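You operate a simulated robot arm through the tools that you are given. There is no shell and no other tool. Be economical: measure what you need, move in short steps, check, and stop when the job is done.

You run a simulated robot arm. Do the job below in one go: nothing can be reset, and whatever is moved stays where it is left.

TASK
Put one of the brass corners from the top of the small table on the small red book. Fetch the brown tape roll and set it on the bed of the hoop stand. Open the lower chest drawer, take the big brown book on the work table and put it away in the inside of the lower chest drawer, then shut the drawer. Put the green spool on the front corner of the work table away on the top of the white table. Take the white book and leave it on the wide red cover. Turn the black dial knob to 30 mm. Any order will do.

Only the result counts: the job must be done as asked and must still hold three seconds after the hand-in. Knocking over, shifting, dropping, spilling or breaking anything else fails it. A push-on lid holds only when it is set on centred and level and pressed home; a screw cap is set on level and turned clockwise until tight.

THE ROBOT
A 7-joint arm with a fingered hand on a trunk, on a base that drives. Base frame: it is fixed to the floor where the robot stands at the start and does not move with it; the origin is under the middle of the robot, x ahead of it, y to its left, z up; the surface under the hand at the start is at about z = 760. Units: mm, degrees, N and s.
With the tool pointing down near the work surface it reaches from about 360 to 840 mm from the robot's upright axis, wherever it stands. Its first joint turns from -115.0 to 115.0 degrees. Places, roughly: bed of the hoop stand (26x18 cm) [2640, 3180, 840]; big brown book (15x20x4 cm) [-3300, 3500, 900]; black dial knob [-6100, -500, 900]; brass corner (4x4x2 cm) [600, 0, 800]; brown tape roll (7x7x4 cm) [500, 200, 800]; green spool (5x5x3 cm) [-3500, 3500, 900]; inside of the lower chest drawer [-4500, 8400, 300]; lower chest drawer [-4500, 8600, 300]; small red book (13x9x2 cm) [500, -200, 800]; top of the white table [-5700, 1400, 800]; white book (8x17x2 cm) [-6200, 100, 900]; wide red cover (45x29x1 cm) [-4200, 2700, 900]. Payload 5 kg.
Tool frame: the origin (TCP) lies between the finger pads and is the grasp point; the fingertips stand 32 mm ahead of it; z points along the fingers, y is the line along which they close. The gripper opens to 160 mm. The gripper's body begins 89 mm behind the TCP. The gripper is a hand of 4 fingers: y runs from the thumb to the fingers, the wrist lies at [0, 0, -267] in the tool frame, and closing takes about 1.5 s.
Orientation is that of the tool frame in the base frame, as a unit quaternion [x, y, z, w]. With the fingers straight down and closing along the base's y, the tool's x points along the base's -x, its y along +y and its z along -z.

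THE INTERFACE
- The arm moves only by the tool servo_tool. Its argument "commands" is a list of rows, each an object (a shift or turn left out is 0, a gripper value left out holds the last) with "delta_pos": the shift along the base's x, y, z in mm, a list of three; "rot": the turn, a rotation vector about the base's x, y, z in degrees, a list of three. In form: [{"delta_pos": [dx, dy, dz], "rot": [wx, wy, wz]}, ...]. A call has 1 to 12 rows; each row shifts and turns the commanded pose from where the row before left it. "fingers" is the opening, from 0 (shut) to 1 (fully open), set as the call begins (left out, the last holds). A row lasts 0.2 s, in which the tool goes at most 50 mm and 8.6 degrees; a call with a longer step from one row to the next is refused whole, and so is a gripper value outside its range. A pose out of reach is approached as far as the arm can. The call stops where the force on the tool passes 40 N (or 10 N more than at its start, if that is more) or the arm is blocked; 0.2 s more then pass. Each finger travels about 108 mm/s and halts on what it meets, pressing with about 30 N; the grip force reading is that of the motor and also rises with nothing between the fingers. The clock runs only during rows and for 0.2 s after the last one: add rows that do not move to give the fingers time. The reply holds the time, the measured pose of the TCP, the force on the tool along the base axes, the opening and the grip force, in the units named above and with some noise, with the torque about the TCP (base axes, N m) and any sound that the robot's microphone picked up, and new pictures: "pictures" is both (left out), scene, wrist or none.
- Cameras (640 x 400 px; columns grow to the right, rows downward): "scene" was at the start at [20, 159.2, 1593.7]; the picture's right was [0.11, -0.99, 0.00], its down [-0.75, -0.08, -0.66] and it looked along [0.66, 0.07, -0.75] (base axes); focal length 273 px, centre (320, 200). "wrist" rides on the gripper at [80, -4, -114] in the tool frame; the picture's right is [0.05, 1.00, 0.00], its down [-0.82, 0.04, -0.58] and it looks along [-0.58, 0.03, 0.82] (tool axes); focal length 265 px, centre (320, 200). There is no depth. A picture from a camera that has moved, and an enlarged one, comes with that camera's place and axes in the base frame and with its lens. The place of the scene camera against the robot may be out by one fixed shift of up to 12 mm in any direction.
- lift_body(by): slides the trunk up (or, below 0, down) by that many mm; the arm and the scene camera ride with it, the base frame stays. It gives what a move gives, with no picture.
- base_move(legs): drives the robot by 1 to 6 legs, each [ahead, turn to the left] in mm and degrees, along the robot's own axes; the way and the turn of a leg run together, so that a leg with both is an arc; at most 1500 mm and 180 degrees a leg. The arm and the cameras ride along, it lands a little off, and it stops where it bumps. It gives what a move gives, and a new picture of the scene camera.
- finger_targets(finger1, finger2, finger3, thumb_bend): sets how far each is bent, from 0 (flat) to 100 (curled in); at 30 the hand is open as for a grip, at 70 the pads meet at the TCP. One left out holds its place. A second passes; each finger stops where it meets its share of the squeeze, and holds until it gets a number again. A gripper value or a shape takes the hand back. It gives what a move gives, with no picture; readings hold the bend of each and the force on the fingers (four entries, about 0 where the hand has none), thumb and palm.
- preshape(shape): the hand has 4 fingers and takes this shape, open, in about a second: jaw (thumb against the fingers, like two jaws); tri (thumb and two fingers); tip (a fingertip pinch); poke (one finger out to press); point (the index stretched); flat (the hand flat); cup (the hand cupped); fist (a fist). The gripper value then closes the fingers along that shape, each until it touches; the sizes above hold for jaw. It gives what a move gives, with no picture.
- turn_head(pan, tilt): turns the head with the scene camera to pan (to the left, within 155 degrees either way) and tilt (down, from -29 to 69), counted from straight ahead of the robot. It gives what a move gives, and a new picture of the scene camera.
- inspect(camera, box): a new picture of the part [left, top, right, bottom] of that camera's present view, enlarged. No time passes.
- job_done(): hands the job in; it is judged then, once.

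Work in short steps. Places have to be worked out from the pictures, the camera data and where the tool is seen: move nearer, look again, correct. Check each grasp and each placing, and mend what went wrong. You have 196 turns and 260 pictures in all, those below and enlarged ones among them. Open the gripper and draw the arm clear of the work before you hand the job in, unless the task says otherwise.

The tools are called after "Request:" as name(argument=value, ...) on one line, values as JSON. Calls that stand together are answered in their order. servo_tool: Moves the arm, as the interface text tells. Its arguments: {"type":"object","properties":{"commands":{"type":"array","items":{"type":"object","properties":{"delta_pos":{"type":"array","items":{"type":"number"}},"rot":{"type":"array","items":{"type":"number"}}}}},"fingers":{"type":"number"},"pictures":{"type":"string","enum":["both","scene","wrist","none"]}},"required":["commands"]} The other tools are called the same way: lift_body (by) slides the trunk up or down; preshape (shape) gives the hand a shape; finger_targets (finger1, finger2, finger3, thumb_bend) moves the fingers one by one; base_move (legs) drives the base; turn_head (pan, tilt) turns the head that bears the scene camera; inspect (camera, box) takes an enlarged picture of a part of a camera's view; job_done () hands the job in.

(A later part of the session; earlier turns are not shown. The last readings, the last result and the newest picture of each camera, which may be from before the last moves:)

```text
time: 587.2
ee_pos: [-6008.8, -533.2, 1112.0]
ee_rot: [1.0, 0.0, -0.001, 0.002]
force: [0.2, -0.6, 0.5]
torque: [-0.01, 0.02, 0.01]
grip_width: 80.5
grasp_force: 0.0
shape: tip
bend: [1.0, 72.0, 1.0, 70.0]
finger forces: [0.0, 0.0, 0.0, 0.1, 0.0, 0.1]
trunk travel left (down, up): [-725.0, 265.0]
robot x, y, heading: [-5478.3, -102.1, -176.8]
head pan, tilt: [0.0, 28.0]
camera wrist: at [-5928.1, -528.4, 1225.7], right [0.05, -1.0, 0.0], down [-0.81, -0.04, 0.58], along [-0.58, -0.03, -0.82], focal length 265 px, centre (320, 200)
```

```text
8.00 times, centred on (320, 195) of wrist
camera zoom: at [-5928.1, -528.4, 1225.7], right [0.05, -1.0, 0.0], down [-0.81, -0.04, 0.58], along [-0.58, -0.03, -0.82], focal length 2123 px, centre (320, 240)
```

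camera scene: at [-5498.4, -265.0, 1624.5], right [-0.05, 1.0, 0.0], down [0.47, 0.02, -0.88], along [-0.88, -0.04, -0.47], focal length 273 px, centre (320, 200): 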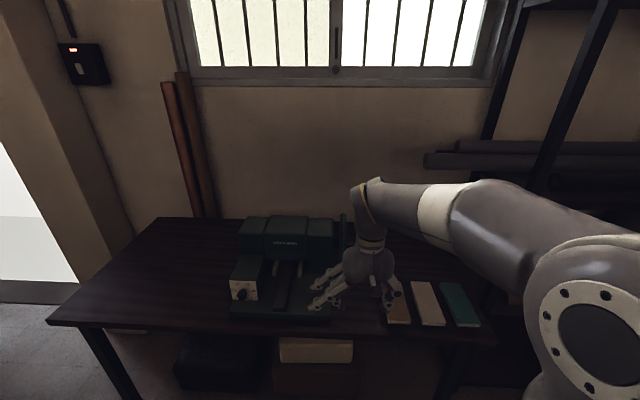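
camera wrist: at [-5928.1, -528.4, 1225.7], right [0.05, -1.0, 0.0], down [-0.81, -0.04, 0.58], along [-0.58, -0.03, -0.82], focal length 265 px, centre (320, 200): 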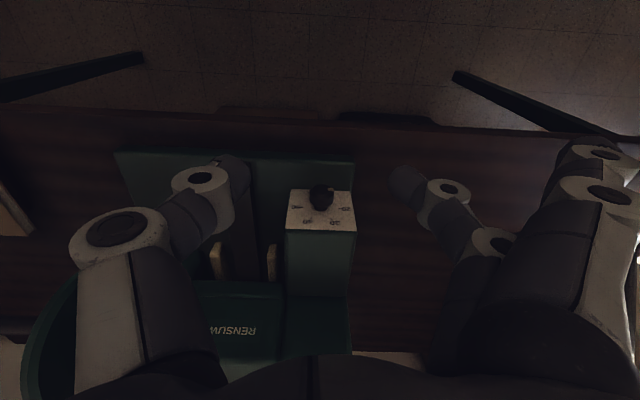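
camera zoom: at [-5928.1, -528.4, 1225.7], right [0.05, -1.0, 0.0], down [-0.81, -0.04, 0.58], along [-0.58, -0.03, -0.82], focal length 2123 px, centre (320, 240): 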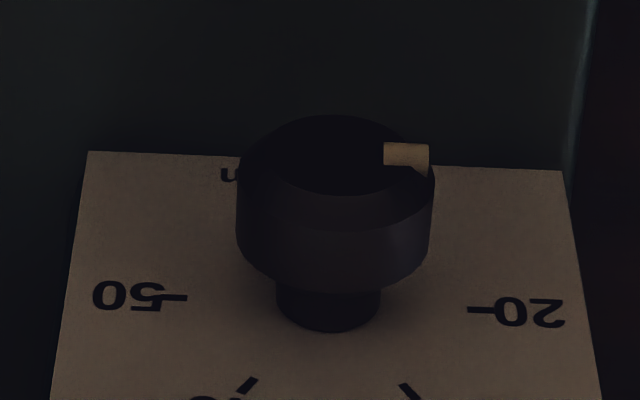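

Wrist-camera triangulation puts the knob's front centre at about (−6110, −540, 947); disc 31 mm wide, ~15 mm thick; pointer ≈14° below the "20" mark, so ~74° clockwise is needed. Move above it with α=−8° tilt.

Request:
servo_tool(commands=[{"delta_pos": [-40, -3, 0], "rot": [4, 0, 0]}, {"delta_pos": [-40, -3, 0], "rot": [4, 0, 0]}, {"delta_pos": [-28, -1, 0]}, {"delta_pos": [0, 0, -40]}, {"delta_pos": [0, 0, -35]}, {}], fingers=0.45, pictures="both")

```text
time: 588.6
ee_pos: [-6103.9, -542.9, 1034.4]
ee_rot: [0.998, 0.0, 0.0, -0.068]
force: [0.4, -0.5, -1.1]
torque: [0.01, -0.08, -0.02]
grip_width: 72.1
grasp_force: 0.0
shape: tip
bend: [1.0, 73.0, 1.0, 70.0]
finger forces: [0.0, 0.0, 0.0, 0.0, 0.0, 0.0]
out of reach, approached as far as the arm can: row 3
trunk travel left (down, up): [-725.0, 265.0]
robot x, y, heading: [-5476.6, -101.5, -177.3]
head pan, tilt: [0.0, 28.0]
camera scene: at [-5499.2, -265.8, 1624.4], right [-0.05, 1.0, 0.0], down [0.47, 0.02, -0.88], along [-0.88, -0.04, -0.47], focal length 273 px, centre (320, 200)
camera wrist: at [-6024.5, -552.2, 1148.6], right [0.05, -0.99, -0.14], down [-0.81, -0.12, 0.57], along [-0.58, 0.08, -0.81], focal length 265 px, centre (320, 200)
```

scene: 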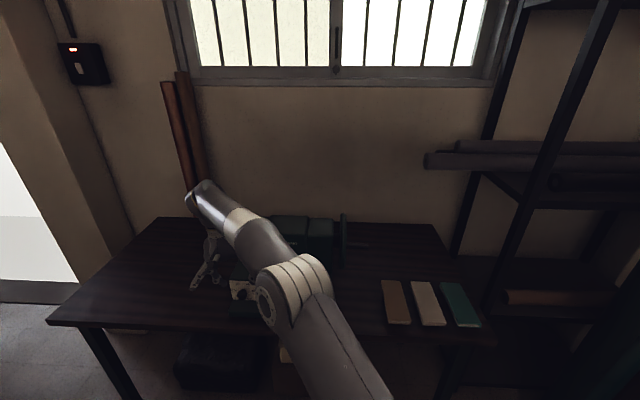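
wrist: 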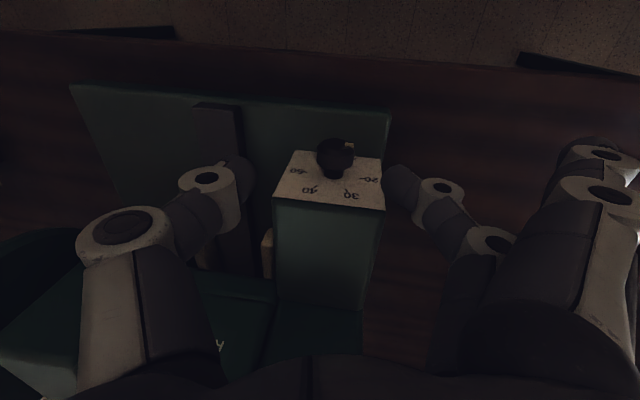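

Just at the reach limit; pull the hand back, bring the base 70 mm closer, then return.

Request:
servo_tool(commands=[{"delta_pos": [30, 0, 35]}, {"delta_pos": [45, 0, 0]}, {"delta_pos": [25, 0, 0]}, {}], pictures="none")

Request:
base_move(legs=[[75, 0]])

Request:
servo_tool(commands=[{"delta_pos": [-18, 2, 0]}, {"delta_pos": [0, 0, -35]}, {}], pictures="wrist")

```text
time: 589.6
ee_pos: [-6005.5, -539.1, 1071.7]
ee_rot: [0.998, 0.001, -0.001, -0.068]
force: [-0.2, -0.3, -1.1]
torque: [0.02, 0.02, -0.04]
grip_width: 72.3
grasp_force: 0.2
shape: tip
bend: [1.0, 73.0, 1.0, 70.0]
finger forces: [0.0, 0.0, 0.0, 0.1, 0.1, 0.0]
trunk travel left (down, up): [-725.0, 265.0]
robot x, y, heading: [-5482.9, -100.1, -177.2]
head pan, tilt: [0.0, 28.0]
```

```text
time: 590.6
ee_pos: [-6081.4, -543.0, 1071.8]
ee_rot: [0.998, 0.0, 0.001, -0.068]
force: [-0.8, 1.0, 0.1]
torque: [-0.01, -0.06, -0.03]
grip_width: 72.1
grasp_force: 0.1
shape: tip
bend: [1.0, 73.0, 1.0, 70.0]
finger forces: [0.0, 0.1, 0.0, 0.1, 0.1, 0.1]
trunk travel left (down, up): [-725.0, 265.0]
robot x, y, heading: [-5550.1, -102.8, -177.3]
head pan, tilt: [0.0, 28.0]
camera scene: at [-5574.6, -268.8, 1624.4], right [-0.05, 1.0, 0.0], down [0.47, 0.02, -0.88], along [-0.88, -0.04, -0.47], focal length 273 px, centre (320, 200)
```

scene: 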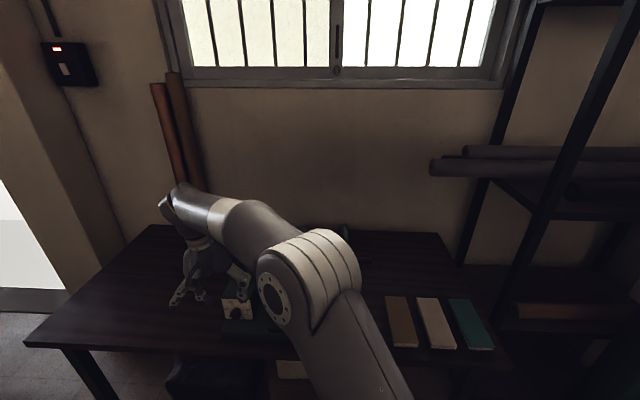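

```text
time: 591.4
ee_pos: [-6099.1, -541.1, 1036.3]
ee_rot: [0.998, 0.001, -0.001, -0.068]
force: [0.0, 0.3, 0.2]
torque: [0.03, 0.01, -0.01]
grip_width: 72.4
grasp_force: 0.1
shape: tip
bend: [1.0, 73.0, 1.0, 70.0]
finger forces: [0.1, 0.0, 0.0, 0.0, 0.1, 0.0]
trunk travel left (down, up): [-725.0, 265.0]
robot x, y, heading: [-5552.0, -104.6, -177.3]
head pan, tilt: [0.0, 28.0]
camera wrist: at [-6018.4, -551.8, 1151.4], right [0.05, -0.99, -0.13], down [-0.81, -0.12, 0.57], along [-0.58, 0.08, -0.81], focal length 265 px, centre (320, 200)
```

wrist: 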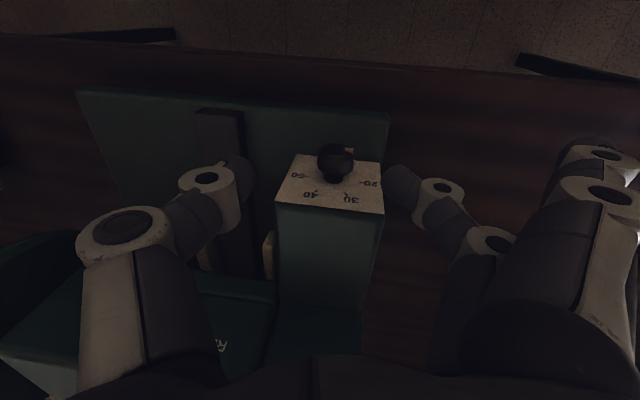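

Set TCP x≈−6120, y≈−542 and lower to z≈985 for a close check.

Request:
servo_tool(commands=[{"delta_pos": [-21, -1, 0]}, {"delta_pos": [0, 0, -25]}, {"delta_pos": [0, 0, -20]}, {"delta_pos": [0, 0, -6]}, {}], pictures="wrist")

Request:
inspect(camera="wrist", box=[200, 100, 440, 250])

```text
time: 592.6
ee_pos: [-6120.6, -541.3, 986.6]
ee_rot: [0.998, 0.0, -0.001, -0.068]
force: [0.3, -0.5, 0.9]
torque: [0.01, 0.0, -0.03]
grip_width: 72.1
grasp_force: 0.1
shape: tip
bend: [1.0, 73.0, 1.0, 70.0]
finger forces: [0.1, 0.1, 0.0, 0.0, 0.1, 0.1]
trunk travel left (down, up): [-725.0, 265.0]
robot x, y, heading: [-5550.8, -101.6, -177.1]
head pan, tilt: [0.0, 28.0]
camera wrist: at [-6039.8, -552.1, 1100.7], right [0.05, -0.99, -0.14], down [-0.81, -0.12, 0.57], along [-0.58, 0.08, -0.81], focal length 265 px, centre (320, 200)
```

wrist: 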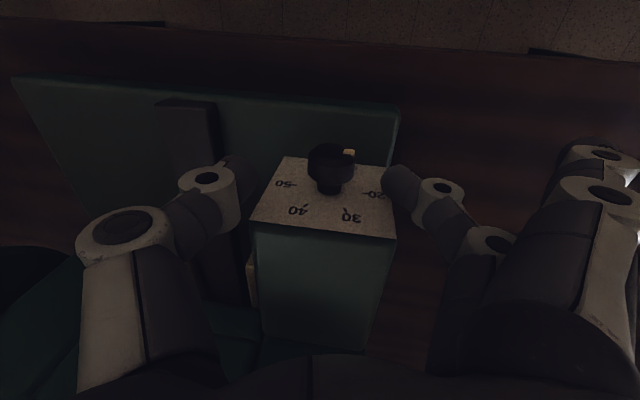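

```text
2.67 times, centred on (320, 175) of wrist
camera zoom: at [-6039.8, -552.1, 1100.7], right [0.05, -0.99, -0.14], down [-0.81, -0.12, 0.57], along [-0.58, 0.08, -0.81], focal length 708 px, centre (320, 267)
```

zoom: 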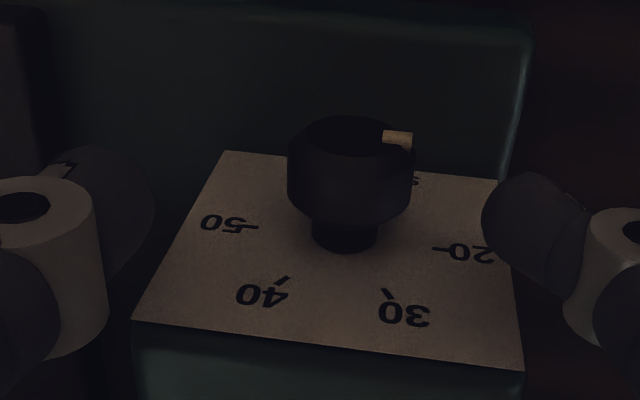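

Well aligned: knob centred between thumb and finger, clear of the plate. Lower to z≈947.

Request:
servo_tool(commands=[{"delta_pos": [0, 0, -20]}, {"delta_pos": [0, 0, -12]}, {"delta_pos": [0, 0, -8]}, {}], pictures="wrist")

```text
time: 593.6
ee_pos: [-6117.8, -541.5, 946.3]
ee_rot: [0.998, 0.0, 0.0, -0.069]
force: [-0.2, -0.3, -0.2]
torque: [0.03, 0.02, -0.02]
grip_width: 72.1
grasp_force: 0.1
shape: tip
bend: [1.0, 73.0, 1.0, 70.0]
finger forces: [0.1, 0.0, 0.0, 0.1, 0.1, 0.1]
trunk travel left (down, up): [-725.0, 265.0]
robot x, y, heading: [-5550.7, -107.9, -177.2]
head pan, tilt: [0.0, 28.0]
camera wrist: at [-6038.1, -552.6, 1060.4], right [0.05, -0.99, -0.14], down [-0.81, -0.12, 0.57], along [-0.58, 0.08, -0.81], focal length 265 px, centre (320, 200)
```

wrist: 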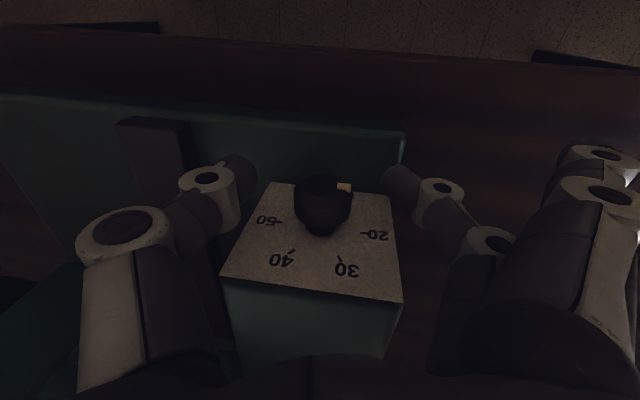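

Close the pinch on the knob.

Request:
servo_tool(commands=[{}, {}, {}, {}, {}], fingers=0, pictures="wrist")

```text
time: 594.8
ee_pos: [-6118.7, -542.1, 945.6]
ee_rot: [0.998, 0.0, 0.0, -0.069]
force: [2.0, 2.9, -11.0]
torque: [-0.06, -0.02, -0.02]
grip_width: 17.2
grasp_force: 30.1
shape: tip
bend: [27.0, 72.0, 27.0, 71.0]
finger forces: [0.1, 24.9, 0.0, 0.1, 25.9, 0.1]
trunk travel left (down, up): [-725.0, 265.0]
robot x, y, heading: [-5550.5, -105.2, -177.3]
head pan, tilt: [0.0, 28.0]
camera wrist: at [-6038.3, -552.6, 1059.4], right [0.05, -0.99, -0.14], down [-0.82, -0.12, 0.57], along [-0.58, 0.08, -0.81], focal length 265 px, centre (320, 200)
```

wrist: 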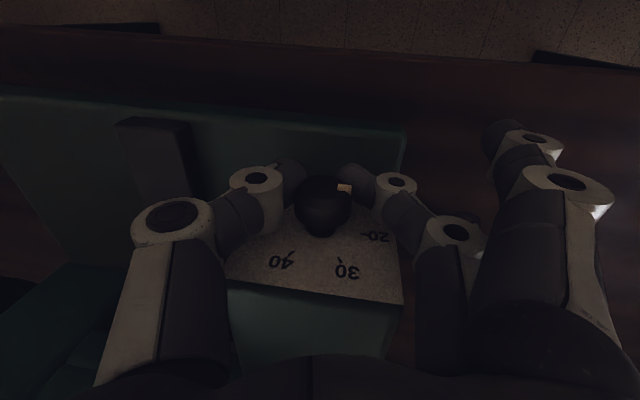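

Pinched. Turn clockwise (about −x) by 38° in small steps.

Request:
servo_tool(commands=[{"rot": [-4.75, 0, 0]}, {"rot": [-4.75, 0, 0]}, {"rot": [-4.75, 0, 0]}, {"rot": [-4.75, 0, 0]}, {"rot": [-4.75, 0, 0]}, {"rot": [-4.75, 0, 0]}, {"rot": [-4.75, 0, 0]}, {"rot": [-4.75, 0, 0]}, {}], pictures="wrist")

```text
time: 596.8
ee_pos: [-6118.7, -541.9, 944.6]
ee_rot: [0.965, 0.0, -0.001, 0.261]
force: [11.9, 2.8, -18.4]
torque: [0.05, -0.18, 0.05]
grip_width: 15.6
grasp_force: 29.7
shape: tip
bend: [28.0, 72.0, 28.0, 71.0]
finger forces: [0.1, 24.2, 0.0, 0.1, 34.4, 0.1]
trunk travel left (down, up): [-725.0, 265.0]
robot x, y, heading: [-5552.7, -107.5, -177.1]
head pan, tilt: [0.0, 28.0]
camera wrist: at [-6038.8, -480.1, 1042.7], right [0.05, -0.86, 0.5], down [-0.82, 0.25, 0.52], along [-0.58, -0.44, -0.69], focal length 265 px, centre (320, 200)
```

wrist: 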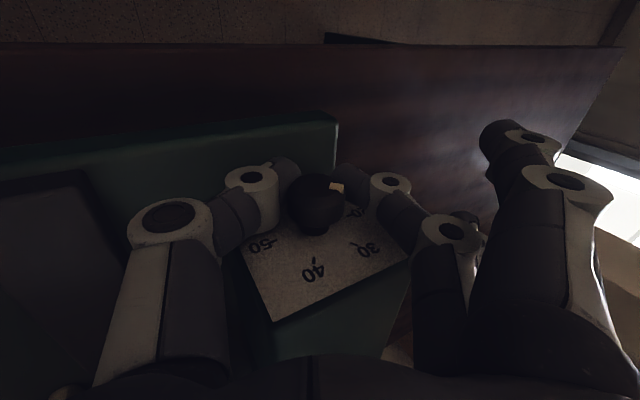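

The knob turned with the hand. Zoom to gauge the pointer.

Request:
inspect(camera="wrist", box=[220, 140, 420, 330])

```text
2.11 times, centred on (320, 235) of wrist
camera zoom: at [-6038.8, -480.1, 1042.7], right [0.05, -0.86, 0.5], down [-0.82, 0.25, 0.52], along [-0.58, -0.44, -0.69], focal length 559 px, centre (320, 126)
```

zoom: 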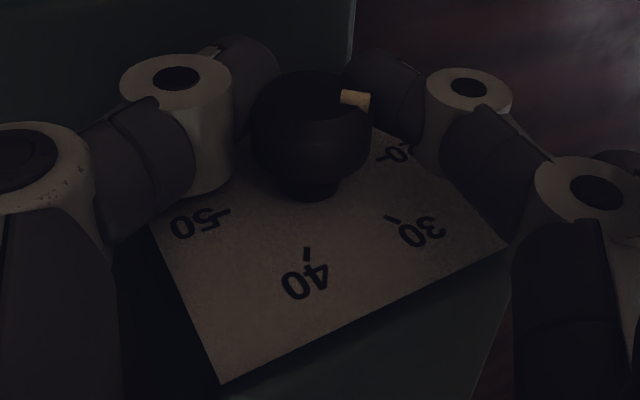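

Release, rotate the hand back 38°, and check the pointer.

Request:
servo_tool(commands=[{}, {}, {}, {}, {"rot": [4.75, 0, 0]}, {"rot": [4.75, 0, 0]}, {"rot": [4.75, 0, 0]}, {"rot": [4.75, 0, 0]}, {"rot": [4.75, 0, 0]}, {"rot": [4.75, 0, 0]}, {"rot": [4.75, 0, 0]}, {"rot": [4.75, 0, 0]}], fingers=0.45, pictures="none")

Request:
inspect(camera="wrist", box=[240, 150, 400, 310])

```text
time: 599.4
ee_pos: [-6117.8, -542.2, 945.4]
ee_rot: [0.998, 0.0, 0.0, -0.07]
force: [-0.1, -0.1, -0.6]
torque: [0.04, -0.01, 0.0]
grip_width: 71.3
grasp_force: 0.1
shape: tip
bend: [1.0, 73.0, 1.0, 70.0]
finger forces: [0.0, 0.0, 0.1, 0.1, 0.1, 0.0]
trunk travel left (down, up): [-725.0, 265.0]
robot x, y, heading: [-5550.6, -105.5, -177.4]
head pan, tilt: [0.0, 28.0]
```

```text
2.50 times, centred on (320, 230) of wrist
camera zoom: at [-6039.2, -552.7, 1060.1], right [0.05, -0.99, -0.14], down [-0.81, -0.12, 0.57], along [-0.58, 0.08, -0.81], focal length 664 px, centre (320, 125)
```

zoom: 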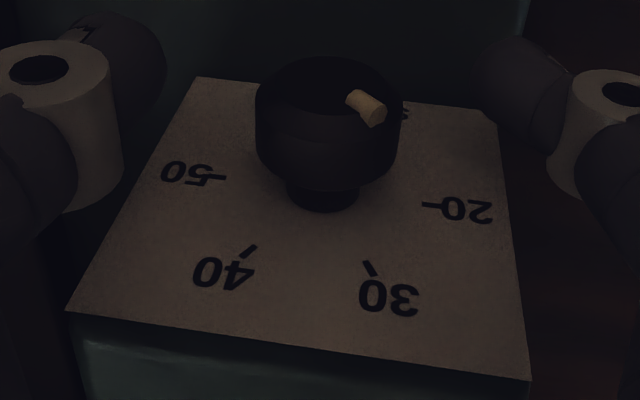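

Pointer direction is now about 32° above the 20 mark line; 30 is at 60°, so ~28° remain. Pinch again and turn 28°.

Request:
servo_tool(commands=[{"delta_pos": [0, 0, 2]}, {}, {}, {}, {}, {}], fingers=0, pictures="none")

Request:
servo_tool(commands=[{"rot": [-4, 0, 0]}, {"rot": [-4, 0, 0]}, {"rot": [-4, 0, 0]}, {"rot": [-4, 0, 0]}, {"rot": [-4, 0, 0]}, {"rot": [-4, 0, 0]}, {"rot": [-4, 0, 0]}, {}], pictures="none")

Request:
servo_tool(commands=[{}, {}, {}, {}, {"rot": [4, 0, 0]}, {"rot": [4, 0, 0]}, {"rot": [4, 0, 0]}, {"rot": [4, 0, 0]}, {"rot": [4, 0, 0]}, {"rot": [4, 0, 0]}, {"rot": [4, 0, 0]}, {}], fingers=0.45, pictures="none")

Request:
inspect(camera="wrist", box=[240, 150, 400, 310])

```text
time: 600.8
ee_pos: [-6118.7, -542.4, 946.1]
ee_rot: [0.998, 0.0, 0.0, -0.069]
force: [2.6, 3.6, -10.3]
torque: [0.03, -0.05, -0.03]
grip_width: 19.4
grasp_force: 30.1
shape: tip
bend: [28.0, 72.0, 28.0, 71.0]
finger forces: [0.0, 26.2, 0.0, 0.0, 27.5, 0.1]
trunk travel left (down, up): [-725.0, 265.0]
robot x, y, heading: [-5550.4, -104.8, -177.6]
head pan, tilt: [0.0, 28.0]
```

```text
time: 602.6
ee_pos: [-6119.6, -542.0, 946.6]
ee_rot: [0.985, 0.0, 0.0, 0.175]
force: [2.9, 8.3, -14.7]
torque: [0.08, -0.04, 0.02]
grip_width: 18.0
grasp_force: 30.2
shape: tip
bend: [28.0, 72.0, 28.0, 71.0]
finger forces: [0.0, 24.3, 0.1, 0.0, 34.5, 0.0]
trunk travel left (down, up): [-725.0, 265.0]
robot x, y, heading: [-5551.0, -108.4, -177.3]
head pan, tilt: [0.0, 28.0]
```

```text
time: 605.2
ee_pos: [-6120.5, -543.4, 947.1]
ee_rot: [0.998, 0.0, -0.001, -0.069]
force: [-0.2, -0.5, 0.5]
torque: [0.0, -0.01, -0.01]
grip_width: 71.4
grasp_force: 0.1
shape: tip
bend: [1.0, 73.0, 1.0, 70.0]
finger forces: [0.0, 0.0, 0.0, 0.0, 0.0, 0.0]
trunk travel left (down, up): [-725.0, 265.0]
robot x, y, heading: [-5551.8, -103.9, -176.9]
head pan, tilt: [0.0, 28.0]
```

```text
2.50 times, centred on (320, 230) of wrist
camera zoom: at [-6039.9, -553.0, 1062.3], right [0.05, -0.99, -0.14], down [-0.81, -0.12, 0.57], along [-0.58, 0.08, -0.81], focal length 664 px, centre (320, 125)
```

zoom: 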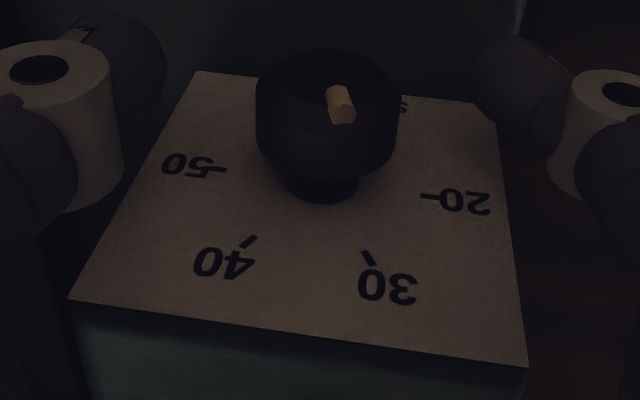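

Pointer seems near 30, perhaps slightly past. I need a frontal view: withdraw up and back, and lower the trunk/head to look straight at the dial.

Request:
servo_tool(commands=[{"delta_pos": [0, 0, 45]}, {"delta_pos": [0, 0, 45]}, {"delta_pos": [0, 0, 40]}, {"delta_pos": [40, 0, 0], "rot": [-4, 0, 0]}, {"delta_pos": [45, 0, 0], "rot": [-4, 0, 0]}, {"delta_pos": [45, 0, 0]}, {"delta_pos": [10, 45, 0]}, {"delta_pos": [10, 45, 0]}, {"delta_pos": [10, 45, 0]}, {"delta_pos": [10, 45, 0]}, {"delta_pos": [0, 45, 0]}, {"delta_pos": [0, 45, 0]}], pictures="none")

Request:
base_move(legs=[[-170, 0]])

Request:
lift_body(by=-400)

Request:
turn_head(pan=20, tilt=20)

```text
time: 607.8
ee_pos: [-5950.7, -271.3, 1078.9]
ee_rot: [1.0, 0.0, -0.001, 0.002]
force: [-0.3, 1.0, 1.4]
torque: [-0.05, -0.01, -0.01]
grip_width: 71.5
grasp_force: 0.0
shape: tip
bend: [1.0, 73.0, 1.0, 70.0]
finger forces: [0.0, 0.0, 0.0, 0.0, 0.1, 0.1]
trunk travel left (down, up): [-725.0, 265.0]
robot x, y, heading: [-5553.6, -104.9, -177.1]
head pan, tilt: [0.0, 28.0]
```

```text
time: 609.3
ee_pos: [-5774.5, -264.0, 1079.5]
ee_rot: [1.0, -0.001, -0.001, 0.002]
force: [-0.6, 0.9, 0.6]
torque: [0.0, 0.05, 0.03]
grip_width: 71.6
grasp_force: 0.0
shape: tip
bend: [1.0, 73.0, 1.0, 70.0]
finger forces: [0.0, 0.0, 0.1, 0.0, 0.0, 0.1]
trunk travel left (down, up): [-725.0, 265.0]
robot x, y, heading: [-5379.7, -95.7, -177.1]
head pan, tilt: [0.0, 28.0]
camera scene: at [-5397.9, -260.0, 1624.6], right [-0.05, 1.0, 0.0], down [0.47, 0.02, -0.88], along [-0.88, -0.04, -0.47], focal length 273 px, centre (320, 200)
```

scene: 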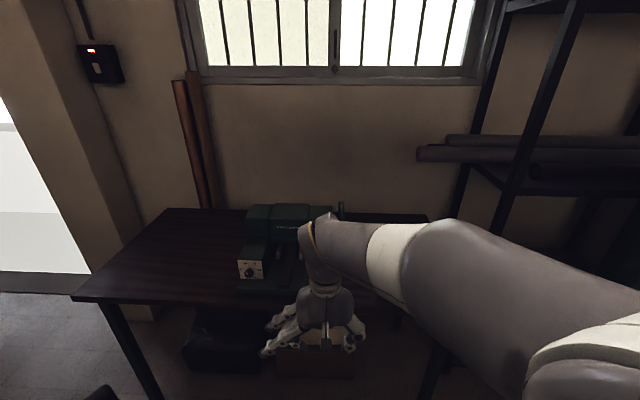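

```text
time: 613.1
ee_pos: [-5777.2, -263.0, 680.0]
ee_rot: [1.0, 0.0, 0.0, 0.002]
force: [-1.0, 0.1, -0.1]
torque: [0.0, 0.02, -0.02]
grip_width: 71.8
grasp_force: 0.1
shape: tip
bend: [1.0, 73.0, 1.0, 70.0]
finger forces: [0.0, 0.0, 0.0, 0.1, 0.0, 0.0]
trunk travel left (down, up): [-325.0, 665.0]
robot x, y, heading: [-5372.9, -100.0, -177.2]
head pan, tilt: [0.0, 28.0]
```

```text
time: 614.0
ee_pos: [-5777.5, -263.5, 679.3]
ee_rot: [1.0, -0.001, 0.0, 0.002]
force: [-0.3, 1.1, 0.3]
torque: [-0.01, -0.02, 0.01]
grip_width: 71.6
grasp_force: 0.1
shape: tip
bend: [1.0, 73.0, 1.0, 70.0]
finger forces: [0.0, 0.0, 0.1, 0.0, 0.0, 0.0]
trunk travel left (down, up): [-325.0, 665.0]
robot x, y, heading: [-5375.3, -95.7, -176.9]
head pan, tilt: [20.0, 20.0]
camera scene: at [-5393.9, -291.7, 1237.4], right [-0.39, 0.92, 0.0], down [0.32, 0.13, -0.94], along [-0.87, -0.36, -0.34], focal length 273 px, centre (320, 200)
```

scene: 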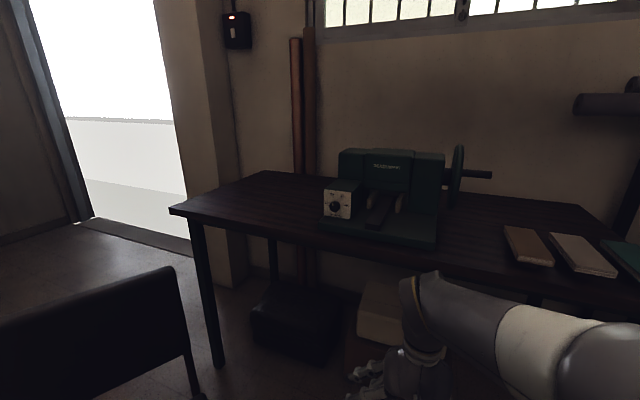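

Request:
inspect(camera="scene", box=[317, 185, 357, 225])

```text
10.00 times, centred on (337, 205) of scene
camera zoom: at [-5393.9, -291.7, 1237.4], right [-0.39, 0.92, 0.0], down [0.32, 0.13, -0.94], along [-0.87, -0.36, -0.34], focal length 2729 px, centre (150, 150)
```

zoom: 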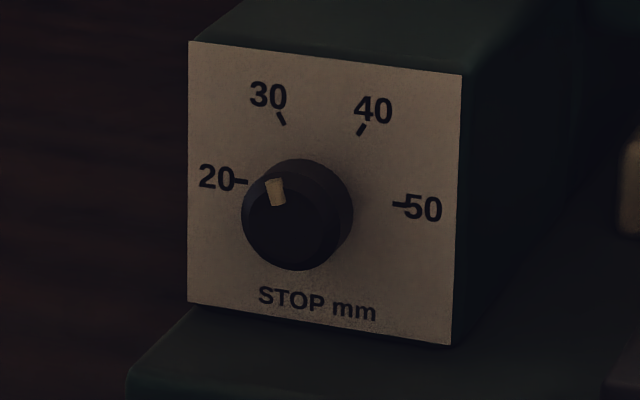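

Frontal view is great. Zoom closer on the knob to read the pointer angle precisely.

Request:
inspect(camera="scene", box=[324, 193, 346, 215])

```text
16.00 times, centred on (335, 204) of scene
camera zoom: at [-5393.9, -291.7, 1237.4], right [-0.39, 0.92, 0.0], down [0.32, 0.13, -0.94], along [-0.87, -0.36, -0.34], focal length 4366 px, centre (80, 136)
```

zoom: 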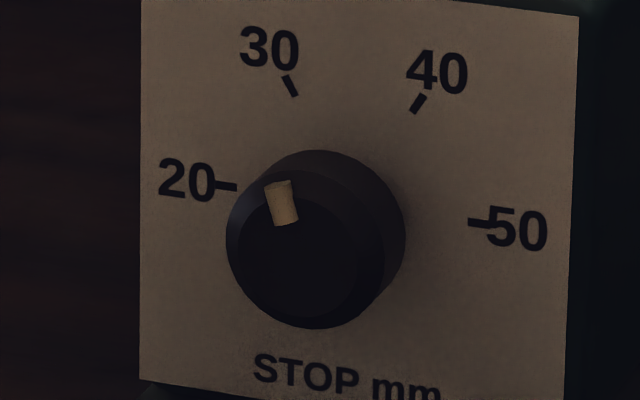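

Pointer reads ≈72° (≈32 mm), about 12° past 30. Go back and turn ~12° counter-clockwise.

Request:
lift_body(by=400)

Request:
base_move(legs=[[175, 0]])

Request:
servo_tool(commands=[{"delta_pos": [0, -45, 0]}, {"delta_pos": [0, -45, 0]}, {"delta_pos": [0, -45, 0]}, {"delta_pos": [-10, -45, 0]}, {"delta_pos": [-10, -45, 0]}, {"delta_pos": [-10, -42, 0]}, {"delta_pos": [0, 0, 0], "rot": [-6, 0, 0]}, {}], pictures="none")

```text
time: 617.8
ee_pos: [-5777.2, -263.4, 1079.7]
ee_rot: [1.0, -0.001, -0.001, 0.001]
force: [0.5, 0.4, 0.3]
torque: [0.0, -0.02, -0.01]
grip_width: 71.6
grasp_force: 0.0
shape: tip
bend: [1.0, 73.0, 1.0, 70.0]
finger forces: [0.1, 0.1, 0.0, 0.0, 0.0, 0.0]
trunk travel left (down, up): [-725.0, 265.0]
robot x, y, heading: [-5377.7, -95.6, -177.4]
head pan, tilt: [20.0, 20.0]
```

```text
time: 619.3
ee_pos: [-5952.3, -273.1, 1078.9]
ee_rot: [1.0, 0.0, 0.0, 0.002]
force: [-0.3, -0.2, -0.2]
torque: [0.03, -0.06, -0.02]
grip_width: 71.6
grasp_force: 0.1
shape: tip
bend: [1.0, 73.0, 1.0, 70.0]
finger forces: [0.0, 0.0, 0.0, 0.0, 0.1, 0.1]
trunk travel left (down, up): [-725.0, 265.0]
robot x, y, heading: [-5552.3, -101.0, -176.9]
head pan, tilt: [20.0, 20.0]
camera scene: at [-5569.9, -300.7, 1637.4], right [-0.39, 0.92, 0.0], down [0.32, 0.13, -0.94], along [-0.87, -0.37, -0.34], focal length 273 px, centre (320, 200)
```

scene: 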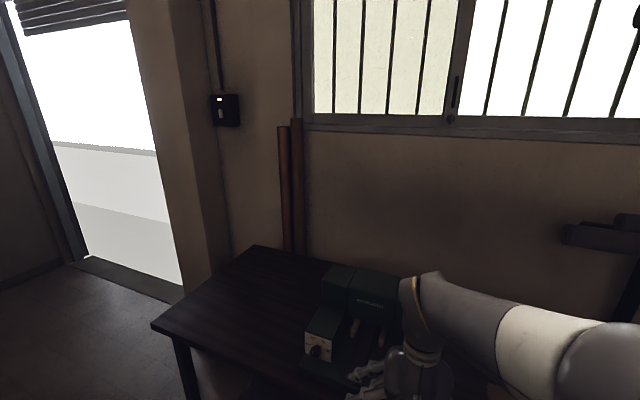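

```text
time: 621.1
ee_pos: [-5982.3, -540.1, 1079.9]
ee_rot: [0.999, 0.0, 0.001, 0.054]
force: [0.4, -0.4, -0.3]
torque: [-0.04, 0.0, 0.01]
grip_width: 71.6
grasp_force: 0.1
shape: tip
bend: [1.0, 73.0, 1.0, 70.0]
finger forces: [0.1, 0.0, 0.0, 0.0, 0.0, 0.1]
trunk travel left (down, up): [-725.0, 265.0]
robot x, y, heading: [-5552.2, -101.7, -176.9]
head pan, tilt: [20.0, 20.0]
```

Request:
servo_tool(commands=[{"delta_pos": [-46, 0, 0]}, {"delta_pos": [-46, -1, 0]}, {"delta_pos": [-46, -1, 0]}, {"delta_pos": [0, 0, -40]}, {"delta_pos": [0, 0, -40]}, {"delta_pos": [0, 0, -12]}, {}], pictures="wrist")

```text
time: 622.7
ee_pos: [-6121.8, -541.5, 986.5]
ee_rot: [0.999, -0.001, 0.0, 0.054]
force: [1.1, -1.2, 0.0]
torque: [0.0, 0.0, -0.02]
grip_width: 71.5
grasp_force: 0.3
shape: tip
bend: [1.0, 73.0, 1.0, 70.0]
finger forces: [0.0, 0.0, 0.0, 0.0, 0.0, 0.1]
trunk travel left (down, up): [-725.0, 265.0]
robot x, y, heading: [-5553.2, -109.6, -177.0]
head pan, tilt: [20.0, 20.0]
camera wrist: at [-6040.7, -523.8, 1100.2], right [0.05, -0.99, 0.11], down [-0.81, 0.02, 0.58], along [-0.58, -0.12, -0.81], focal length 265 px, centre (320, 200)
```

wrist: 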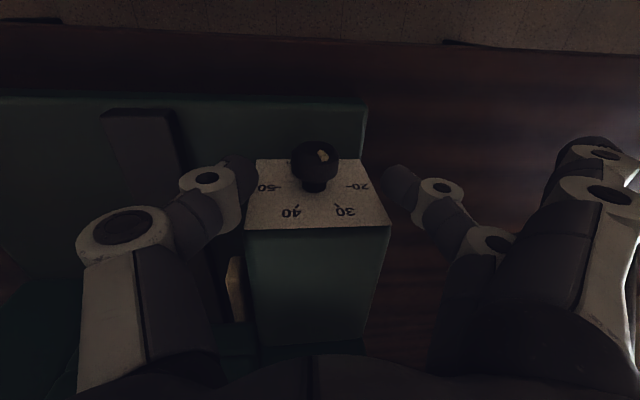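

Aligned. Lower, pinch, turn 12° counter-clockwise, release, and rise.

Request:
servo_tool(commands=[{"delta_pos": [0, 0, -20]}, {"delta_pos": [0, 0, -19]}, {}], pictures="none")

Request:
servo_tool(commands=[{}, {}, {}, {}, {}, {"rot": [3, 0, 0]}, {"rot": [3, 0, 0]}, {"rot": [3, 0, 0]}, {"rot": [3, 0, 0]}, {}], fingers=0, pictures="none")

Request:
servo_tool(commands=[{}, {}, {}, {}, {"delta_pos": [0, 0, 45]}, {"delta_pos": [0, 0, 45]}, {"delta_pos": [0, 0, 40], "rot": [-6, 0, 0]}, {"delta_pos": [45, 0, 0]}, {"delta_pos": [45, 0, 0]}, {"delta_pos": [40, 0, 0]}, {"delta_pos": [10, 45, 0]}, {"delta_pos": [10, 45, 0]}], fingers=0.45, pictures="none")

Request:
servo_tool(commands=[{"delta_pos": [10, 45, 0]}, {"delta_pos": [10, 45, 0]}, {"delta_pos": [0, 45, 0]}, {"delta_pos": [0, 45, 0]}], pictures="none")

Request:
base_move(legs=[[-170, 0]])

Request:
lift_body(by=-400)

Request:
inspect(camera="scene", box=[324, 193, 346, 215])

```text
time: 623.5
ee_pos: [-6120.3, -539.7, 948.0]
ee_rot: [0.999, 0.0, -0.001, 0.054]
force: [0.3, 0.1, 0.0]
torque: [0.04, -0.01, 0.01]
grip_width: 71.8
grasp_force: 0.1
shape: tip
bend: [1.0, 73.0, 1.0, 70.0]
finger forces: [0.1, 0.0, 0.0, 0.0, 0.0, 0.0]
trunk travel left (down, up): [-725.0, 265.0]
robot x, y, heading: [-5551.8, -103.1, -177.0]
head pan, tilt: [20.0, 20.0]
```

```text
time: 625.7
ee_pos: [-6120.1, -542.2, 946.3]
ee_rot: [0.999, 0.0, 0.0, -0.051]
force: [2.6, 0.9, -9.7]
torque: [0.0, -0.06, 0.0]
grip_width: 20.0
grasp_force: 30.0
shape: tip
bend: [28.0, 72.0, 28.0, 71.0]
finger forces: [0.0, 27.0, 0.0, 0.0, 27.2, 0.2]
trunk travel left (down, up): [-725.0, 265.0]
robot x, y, heading: [-5553.7, -104.0, -177.0]
head pan, tilt: [20.0, 20.0]
```

```text
time: 628.3
ee_pos: [-5970.9, -452.0, 1077.3]
ee_rot: [1.0, -0.001, -0.001, 0.002]
force: [-0.4, -0.3, 0.1]
torque: [-0.02, -0.01, 0.01]
grip_width: 71.6
grasp_force: 0.0
shape: tip
bend: [1.0, 73.0, 1.0, 70.0]
finger forces: [0.1, 0.0, 0.0, 0.0, 0.0, 0.0]
trunk travel left (down, up): [-725.0, 265.0]
robot x, y, heading: [-5553.4, -105.3, -177.0]
head pan, tilt: [20.0, 20.0]
```

```text
time: 629.3
ee_pos: [-5949.3, -269.7, 1080.1]
ee_rot: [1.0, 0.0, -0.002, 0.004]
force: [0.8, 0.9, -0.8]
torque: [-0.01, 0.05, 0.01]
grip_width: 71.7
grasp_force: 0.0
shape: tip
bend: [1.0, 73.0, 1.0, 70.0]
finger forces: [0.0, 0.0, 0.0, 0.0, 0.0, 0.1]
trunk travel left (down, up): [-725.0, 265.0]
robot x, y, heading: [-5555.4, -104.6, -177.2]
head pan, tilt: [20.0, 20.0]
```

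```text
time: 630.8
ee_pos: [-5779.3, -261.1, 1080.2]
ee_rot: [1.0, -0.002, -0.001, 0.001]
force: [1.4, -0.3, 0.9]
torque: [0.01, 0.06, -0.04]
grip_width: 71.5
grasp_force: 0.0
shape: tip
bend: [1.0, 73.0, 1.0, 70.0]
finger forces: [0.0, 0.0, 0.0, 0.1, 0.1, 0.0]
trunk travel left (down, up): [-725.0, 265.0]
robot x, y, heading: [-5378.0, -94.4, -177.2]
head pan, tilt: [20.0, 20.0]
camera scene: at [-5397.5, -292.0, 1637.4], right [-0.39, 0.92, 0.0], down [0.31, 0.13, -0.94], along [-0.87, -0.36, -0.34], focal length 273 px, centre (320, 200)
```

scene: 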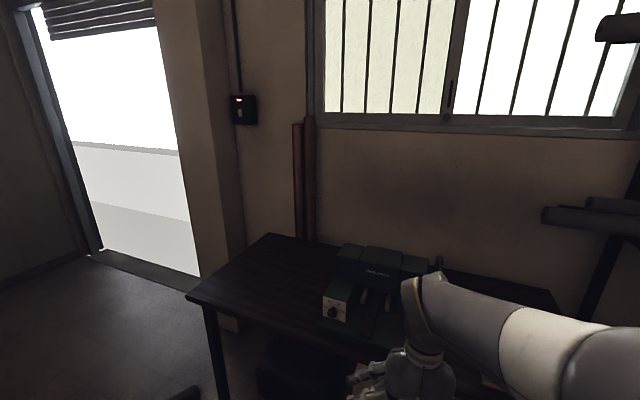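

```text
time: 634.6
ee_pos: [-5779.0, -261.2, 680.4]
ee_rot: [1.0, -0.002, -0.001, 0.001]
force: [-0.1, -0.3, -1.2]
torque: [0.02, -0.01, 0.01]
grip_width: 71.6
grasp_force: 0.1
shape: tip
bend: [1.0, 73.0, 1.0, 70.0]
finger forces: [0.0, 0.0, 0.0, 0.1, 0.1, 0.1]
trunk travel left (down, up): [-325.0, 665.0]
robot x, y, heading: [-5381.2, -94.3, -177.2]
head pan, tilt: [20.0, 20.0]
```

```text
16.00 times, centred on (335, 204) of scene
camera zoom: at [-5398.8, -292.0, 1237.4], right [-0.39, 0.92, 0.0], down [0.32, 0.13, -0.94], along [-0.87, -0.36, -0.34], focal length 4366 px, centre (80, 136)
```

zoom: 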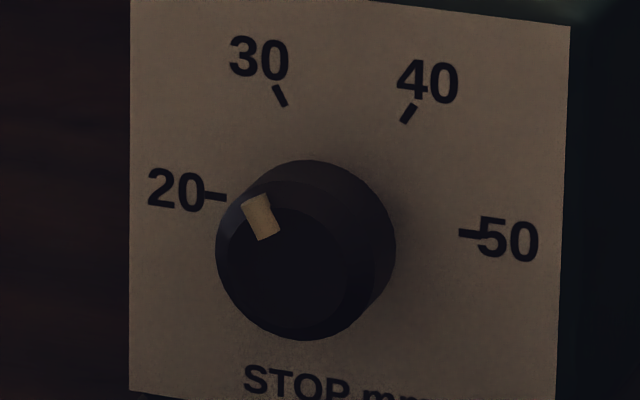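

Zoom in further to settle the pointer angle.

Request:
inspect(camera="scene", box=[329, 200, 345, 216])

```text
16.00 times, centred on (337, 208) of scene
camera zoom: at [-5398.8, -292.0, 1237.4], right [-0.39, 0.92, 0.0], down [0.32, 0.13, -0.94], along [-0.87, -0.36, -0.34], focal length 4366 px, centre (48, 72)
```

zoom: 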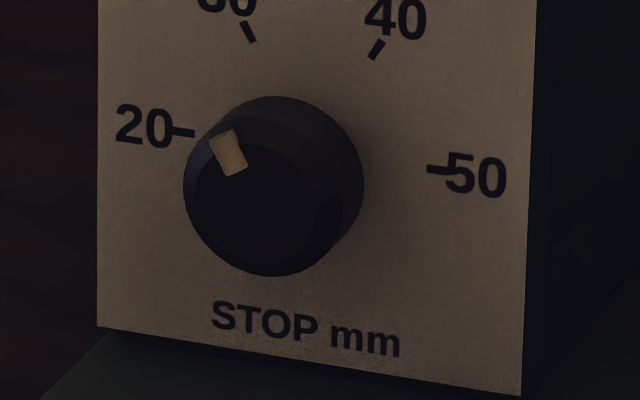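

Reading is ≈61–65° → about 30–30.8 mm; good. Now the white (cream) book, the middle of the three. Restore the trunk, jaw shape, and go over it.

Request:
lift_body(by=400)

Request:
preshape(shape="jaw")

Request:
servo_tool(commands=[{"delta_pos": [0, 45, 0]}, {"delta_pos": [0, 45, 0]}, {"delta_pos": [0, 45, 0]}, {"delta_pos": [0, 45, 0]}, {"delta_pos": [0, 45, 0]}, {"delta_pos": [0, 45, 0]}, {"delta_pos": [0, 45, 0]}, {}], fingers=0.85, pictures="none")

Request:
base_move(legs=[[170, 0]])

Request:
servo_tool(commands=[{"delta_pos": [-45, 0, 0]}, {"delta_pos": [-45, 0, 0]}, {"delta_pos": [-45, 0, 0]}, {}], pictures="wrist")

```text
time: 638.4
ee_pos: [-5780.1, -260.5, 1078.3]
ee_rot: [1.0, -0.002, 0.0, 0.001]
force: [0.3, 0.0, 0.3]
torque: [0.04, -0.01, -0.02]
grip_width: 71.5
grasp_force: 0.0
shape: tip
bend: [1.0, 73.0, 1.0, 70.0]
finger forces: [0.0, 0.0, 0.1, 0.0, 0.1, 0.0]
trunk travel left (down, up): [-725.0, 265.0]
robot x, y, heading: [-5382.2, -98.8, -177.4]
head pan, tilt: [20.0, 20.0]
```

```text
time: 639.3
ee_pos: [-5780.2, -260.5, 1080.3]
ee_rot: [1.0, -0.002, -0.001, 0.002]
force: [-0.2, -0.2, 0.3]
torque: [-0.01, -0.01, 0.01]
grip_width: 160.1
grasp_force: 0.1
shape: jaw
bend: [30.0, 30.0, 30.0, 30.0]
finger forces: [0.0, 0.0, 0.0, 0.1, 0.1, 0.0]
trunk travel left (down, up): [-725.0, 265.0]
robot x, y, heading: [-5378.9, -96.5, -177.3]
head pan, tilt: [20.0, 20.0]
```

```text
time: 641.1
ee_pos: [-5777.6, 53.5, 1080.4]
ee_rot: [1.0, -0.002, -0.001, 0.001]
force: [-0.5, -0.4, 0.3]
torque: [0.0, -0.01, -0.02]
grip_width: 136.1
grasp_force: 0.0
shape: jaw
bend: [54.0, 54.0, 54.0, 50.0]
finger forces: [0.1, 0.0, 0.1, 0.1, 0.0, 0.0]
trunk travel left (down, up): [-725.0, 265.0]
robot x, y, heading: [-5383.3, -91.3, -177.3]
head pan, tilt: [20.0, 20.0]
```

```text
time: 642.6
ee_pos: [-5949.1, 46.1, 1079.6]
ee_rot: [1.0, -0.002, 0.0, 0.002]
force: [0.5, 0.3, 0.3]
torque: [0.01, -0.06, -0.01]
grip_width: 136.2
grasp_force: 0.1
shape: jaw
bend: [54.0, 54.0, 54.0, 50.0]
finger forces: [0.0, 0.0, 0.0, 0.1, 0.1, 0.0]
trunk travel left (down, up): [-725.0, 265.0]
robot x, y, heading: [-5549.4, -104.4, -177.4]
head pan, tilt: [20.0, 20.0]
camera scene: at [-5568.2, -300.1, 1637.4], right [-0.39, 0.92, 0.0], down [0.32, 0.13, -0.94], along [-0.87, -0.36, -0.34], focal length 273 px, centre (320, 200)
```

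scene: 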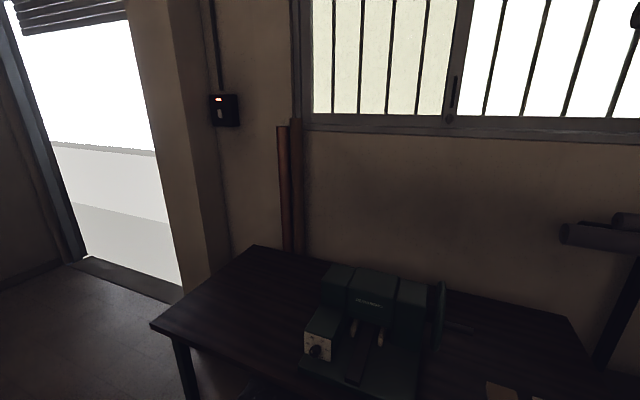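

```text
time: 643.6
ee_pos: [-6082.4, 44.8, 1077.1]
ee_rot: [1.0, -0.001, 0.0, 0.002]
force: [-1.0, -0.5, 0.4]
torque: [-0.03, -0.01, 0.01]
grip_width: 136.2
grasp_force: 0.1
shape: jaw
bend: [54.0, 54.0, 54.0, 50.0]
finger forces: [0.0, 0.1, 0.0, 0.0, 0.1, 0.0]
trunk travel left (down, up): [-725.0, 265.0]
robot x, y, heading: [-5550.2, -104.2, -177.3]
head pan, tilt: [20.0, 20.0]
camera wrist: at [-6002.0, 52.0, 1192.5], right [0.05, -1.0, 0.0], down [-0.81, -0.04, 0.58], along [-0.58, -0.03, -0.82], focal length 265 px, centre (320, 200)
```

wrist: 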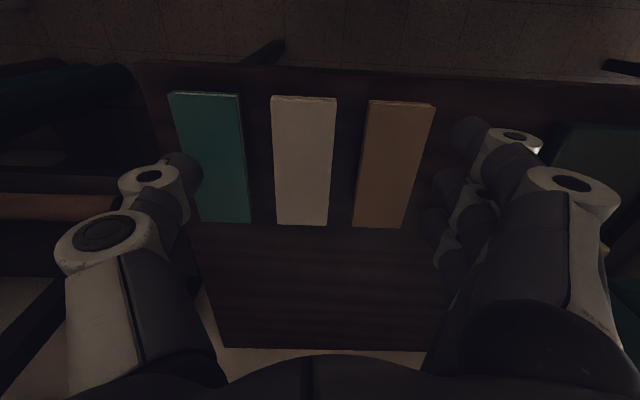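

White book centre ≈ (−6168, 66). Move above it, lower to z≈985 and measure again.

Request:
servo_tool(commands=[{"delta_pos": [-43, 11, 0]}, {"delta_pos": [-43, 10, 0]}, {"delta_pos": [0, 0, -45]}, {"delta_pos": [0, 0, -45]}, {}], fingers=0.66, pictures="wrist")

```text
time: 644.8
ee_pos: [-6169.3, 67.4, 990.3]
ee_rot: [1.0, -0.001, -0.001, 0.001]
force: [-0.3, -0.3, -0.2]
torque: [0.0, -0.01, -0.01]
grip_width: 106.1
grasp_force: 0.2
shape: jaw
bend: [69.0, 69.0, 69.0, 66.0]
finger forces: [0.0, 0.0, 0.0, 0.0, 0.0, 0.0]
trunk travel left (down, up): [-725.0, 265.0]
robot x, y, heading: [-5552.0, -107.5, -177.4]
head pan, tilt: [20.0, 20.0]
camera wrist: at [-6088.5, 73.0, 1103.9], right [0.05, -1.0, 0.0], down [-0.81, -0.04, 0.58], along [-0.58, -0.03, -0.82], focal length 265 px, centre (320, 200)
```

wrist: 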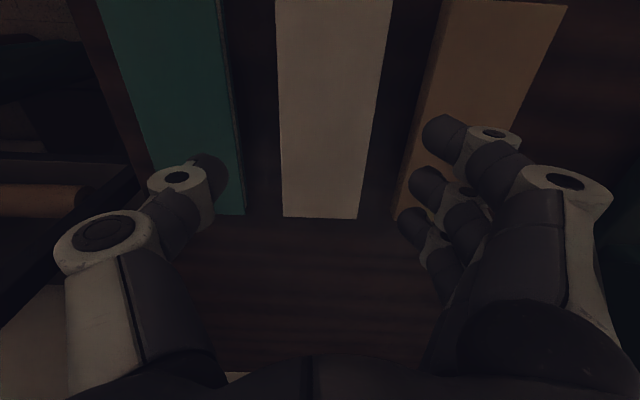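

Book: width 74 mm, top z≈900, y≈66; gaps to neighbours suffice. Descend to TCP z≈915.

Request:
servo_tool(commands=[{"delta_pos": [0, -1, -35]}, {"delta_pos": [0, 0, -25]}, {"delta_pos": [0, 0, -10]}, {"delta_pos": [0, 0, -5]}, {}], pictures="wrist")

```text
time: 646.0
ee_pos: [-6168.1, 63.7, 913.6]
ee_rot: [1.0, 0.0, -0.001, 0.003]
force: [0.2, -10.3, 7.5]
torque: [0.35, 0.0, 0.04]
grip_width: 104.3
grasp_force: 0.1
shape: jaw
bend: [69.0, 69.0, 69.0, 68.0]
finger forces: [0.0, 0.1, 0.0, 0.0, 11.5, 0.0]
trunk travel left (down, up): [-725.0, 265.0]
robot x, y, heading: [-5545.1, -103.3, -177.2]
head pan, tilt: [20.0, 20.0]
camera wrist: at [-6087.8, 69.6, 1029.7], right [0.05, -1.0, 0.0], down [-0.81, -0.04, 0.58], along [-0.58, -0.03, -0.82], focal length 265 px, centre (320, 200)
```

wrist: 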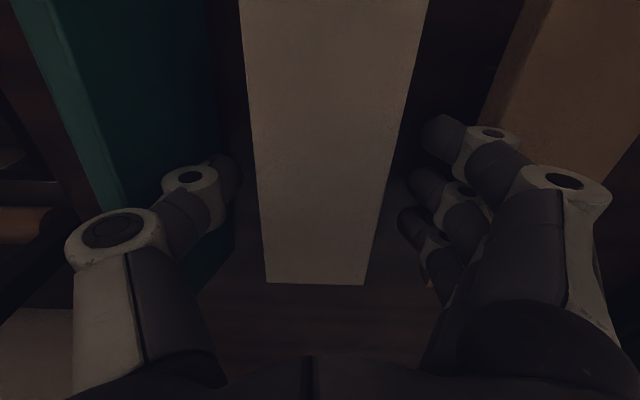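

The thumb touches the green book's edge. Rise, narrow the opening, shift −7 mm in y, and retry.

Request:
servo_tool(commands=[{"delta_pos": [0, 0, 25]}, {"delta_pos": [0, 0, 10]}, {"delta_pos": [0, -3, 0]}, {}, {}], fingers=0.56, pictures="wrist")

```text
time: 647.2
ee_pos: [-6168.3, 63.2, 949.7]
ee_rot: [1.0, -0.002, 0.0, 0.002]
force: [-0.2, 0.6, 0.4]
torque: [-0.03, 0.01, -0.01]
grip_width: 89.5
grasp_force: 0.0
shape: jaw
bend: [72.0, 72.0, 72.0, 70.0]
finger forces: [0.0, 0.1, 0.0, 0.0, 0.0, 0.1]
trunk travel left (down, up): [-725.0, 265.0]
robot x, y, heading: [-5548.7, -103.4, -177.0]
head pan, tilt: [20.0, 20.0]
camera wrist: at [-6087.7, 67.9, 1064.6], right [0.05, -1.0, 0.0], down [-0.81, -0.04, 0.58], along [-0.58, -0.03, -0.82], focal length 265 px, centre (320, 200)
```

wrist: 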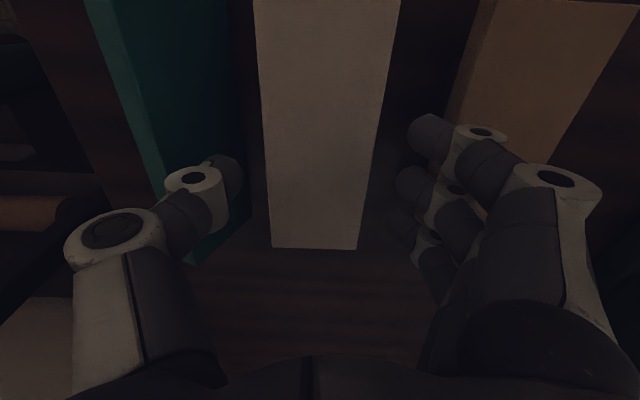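

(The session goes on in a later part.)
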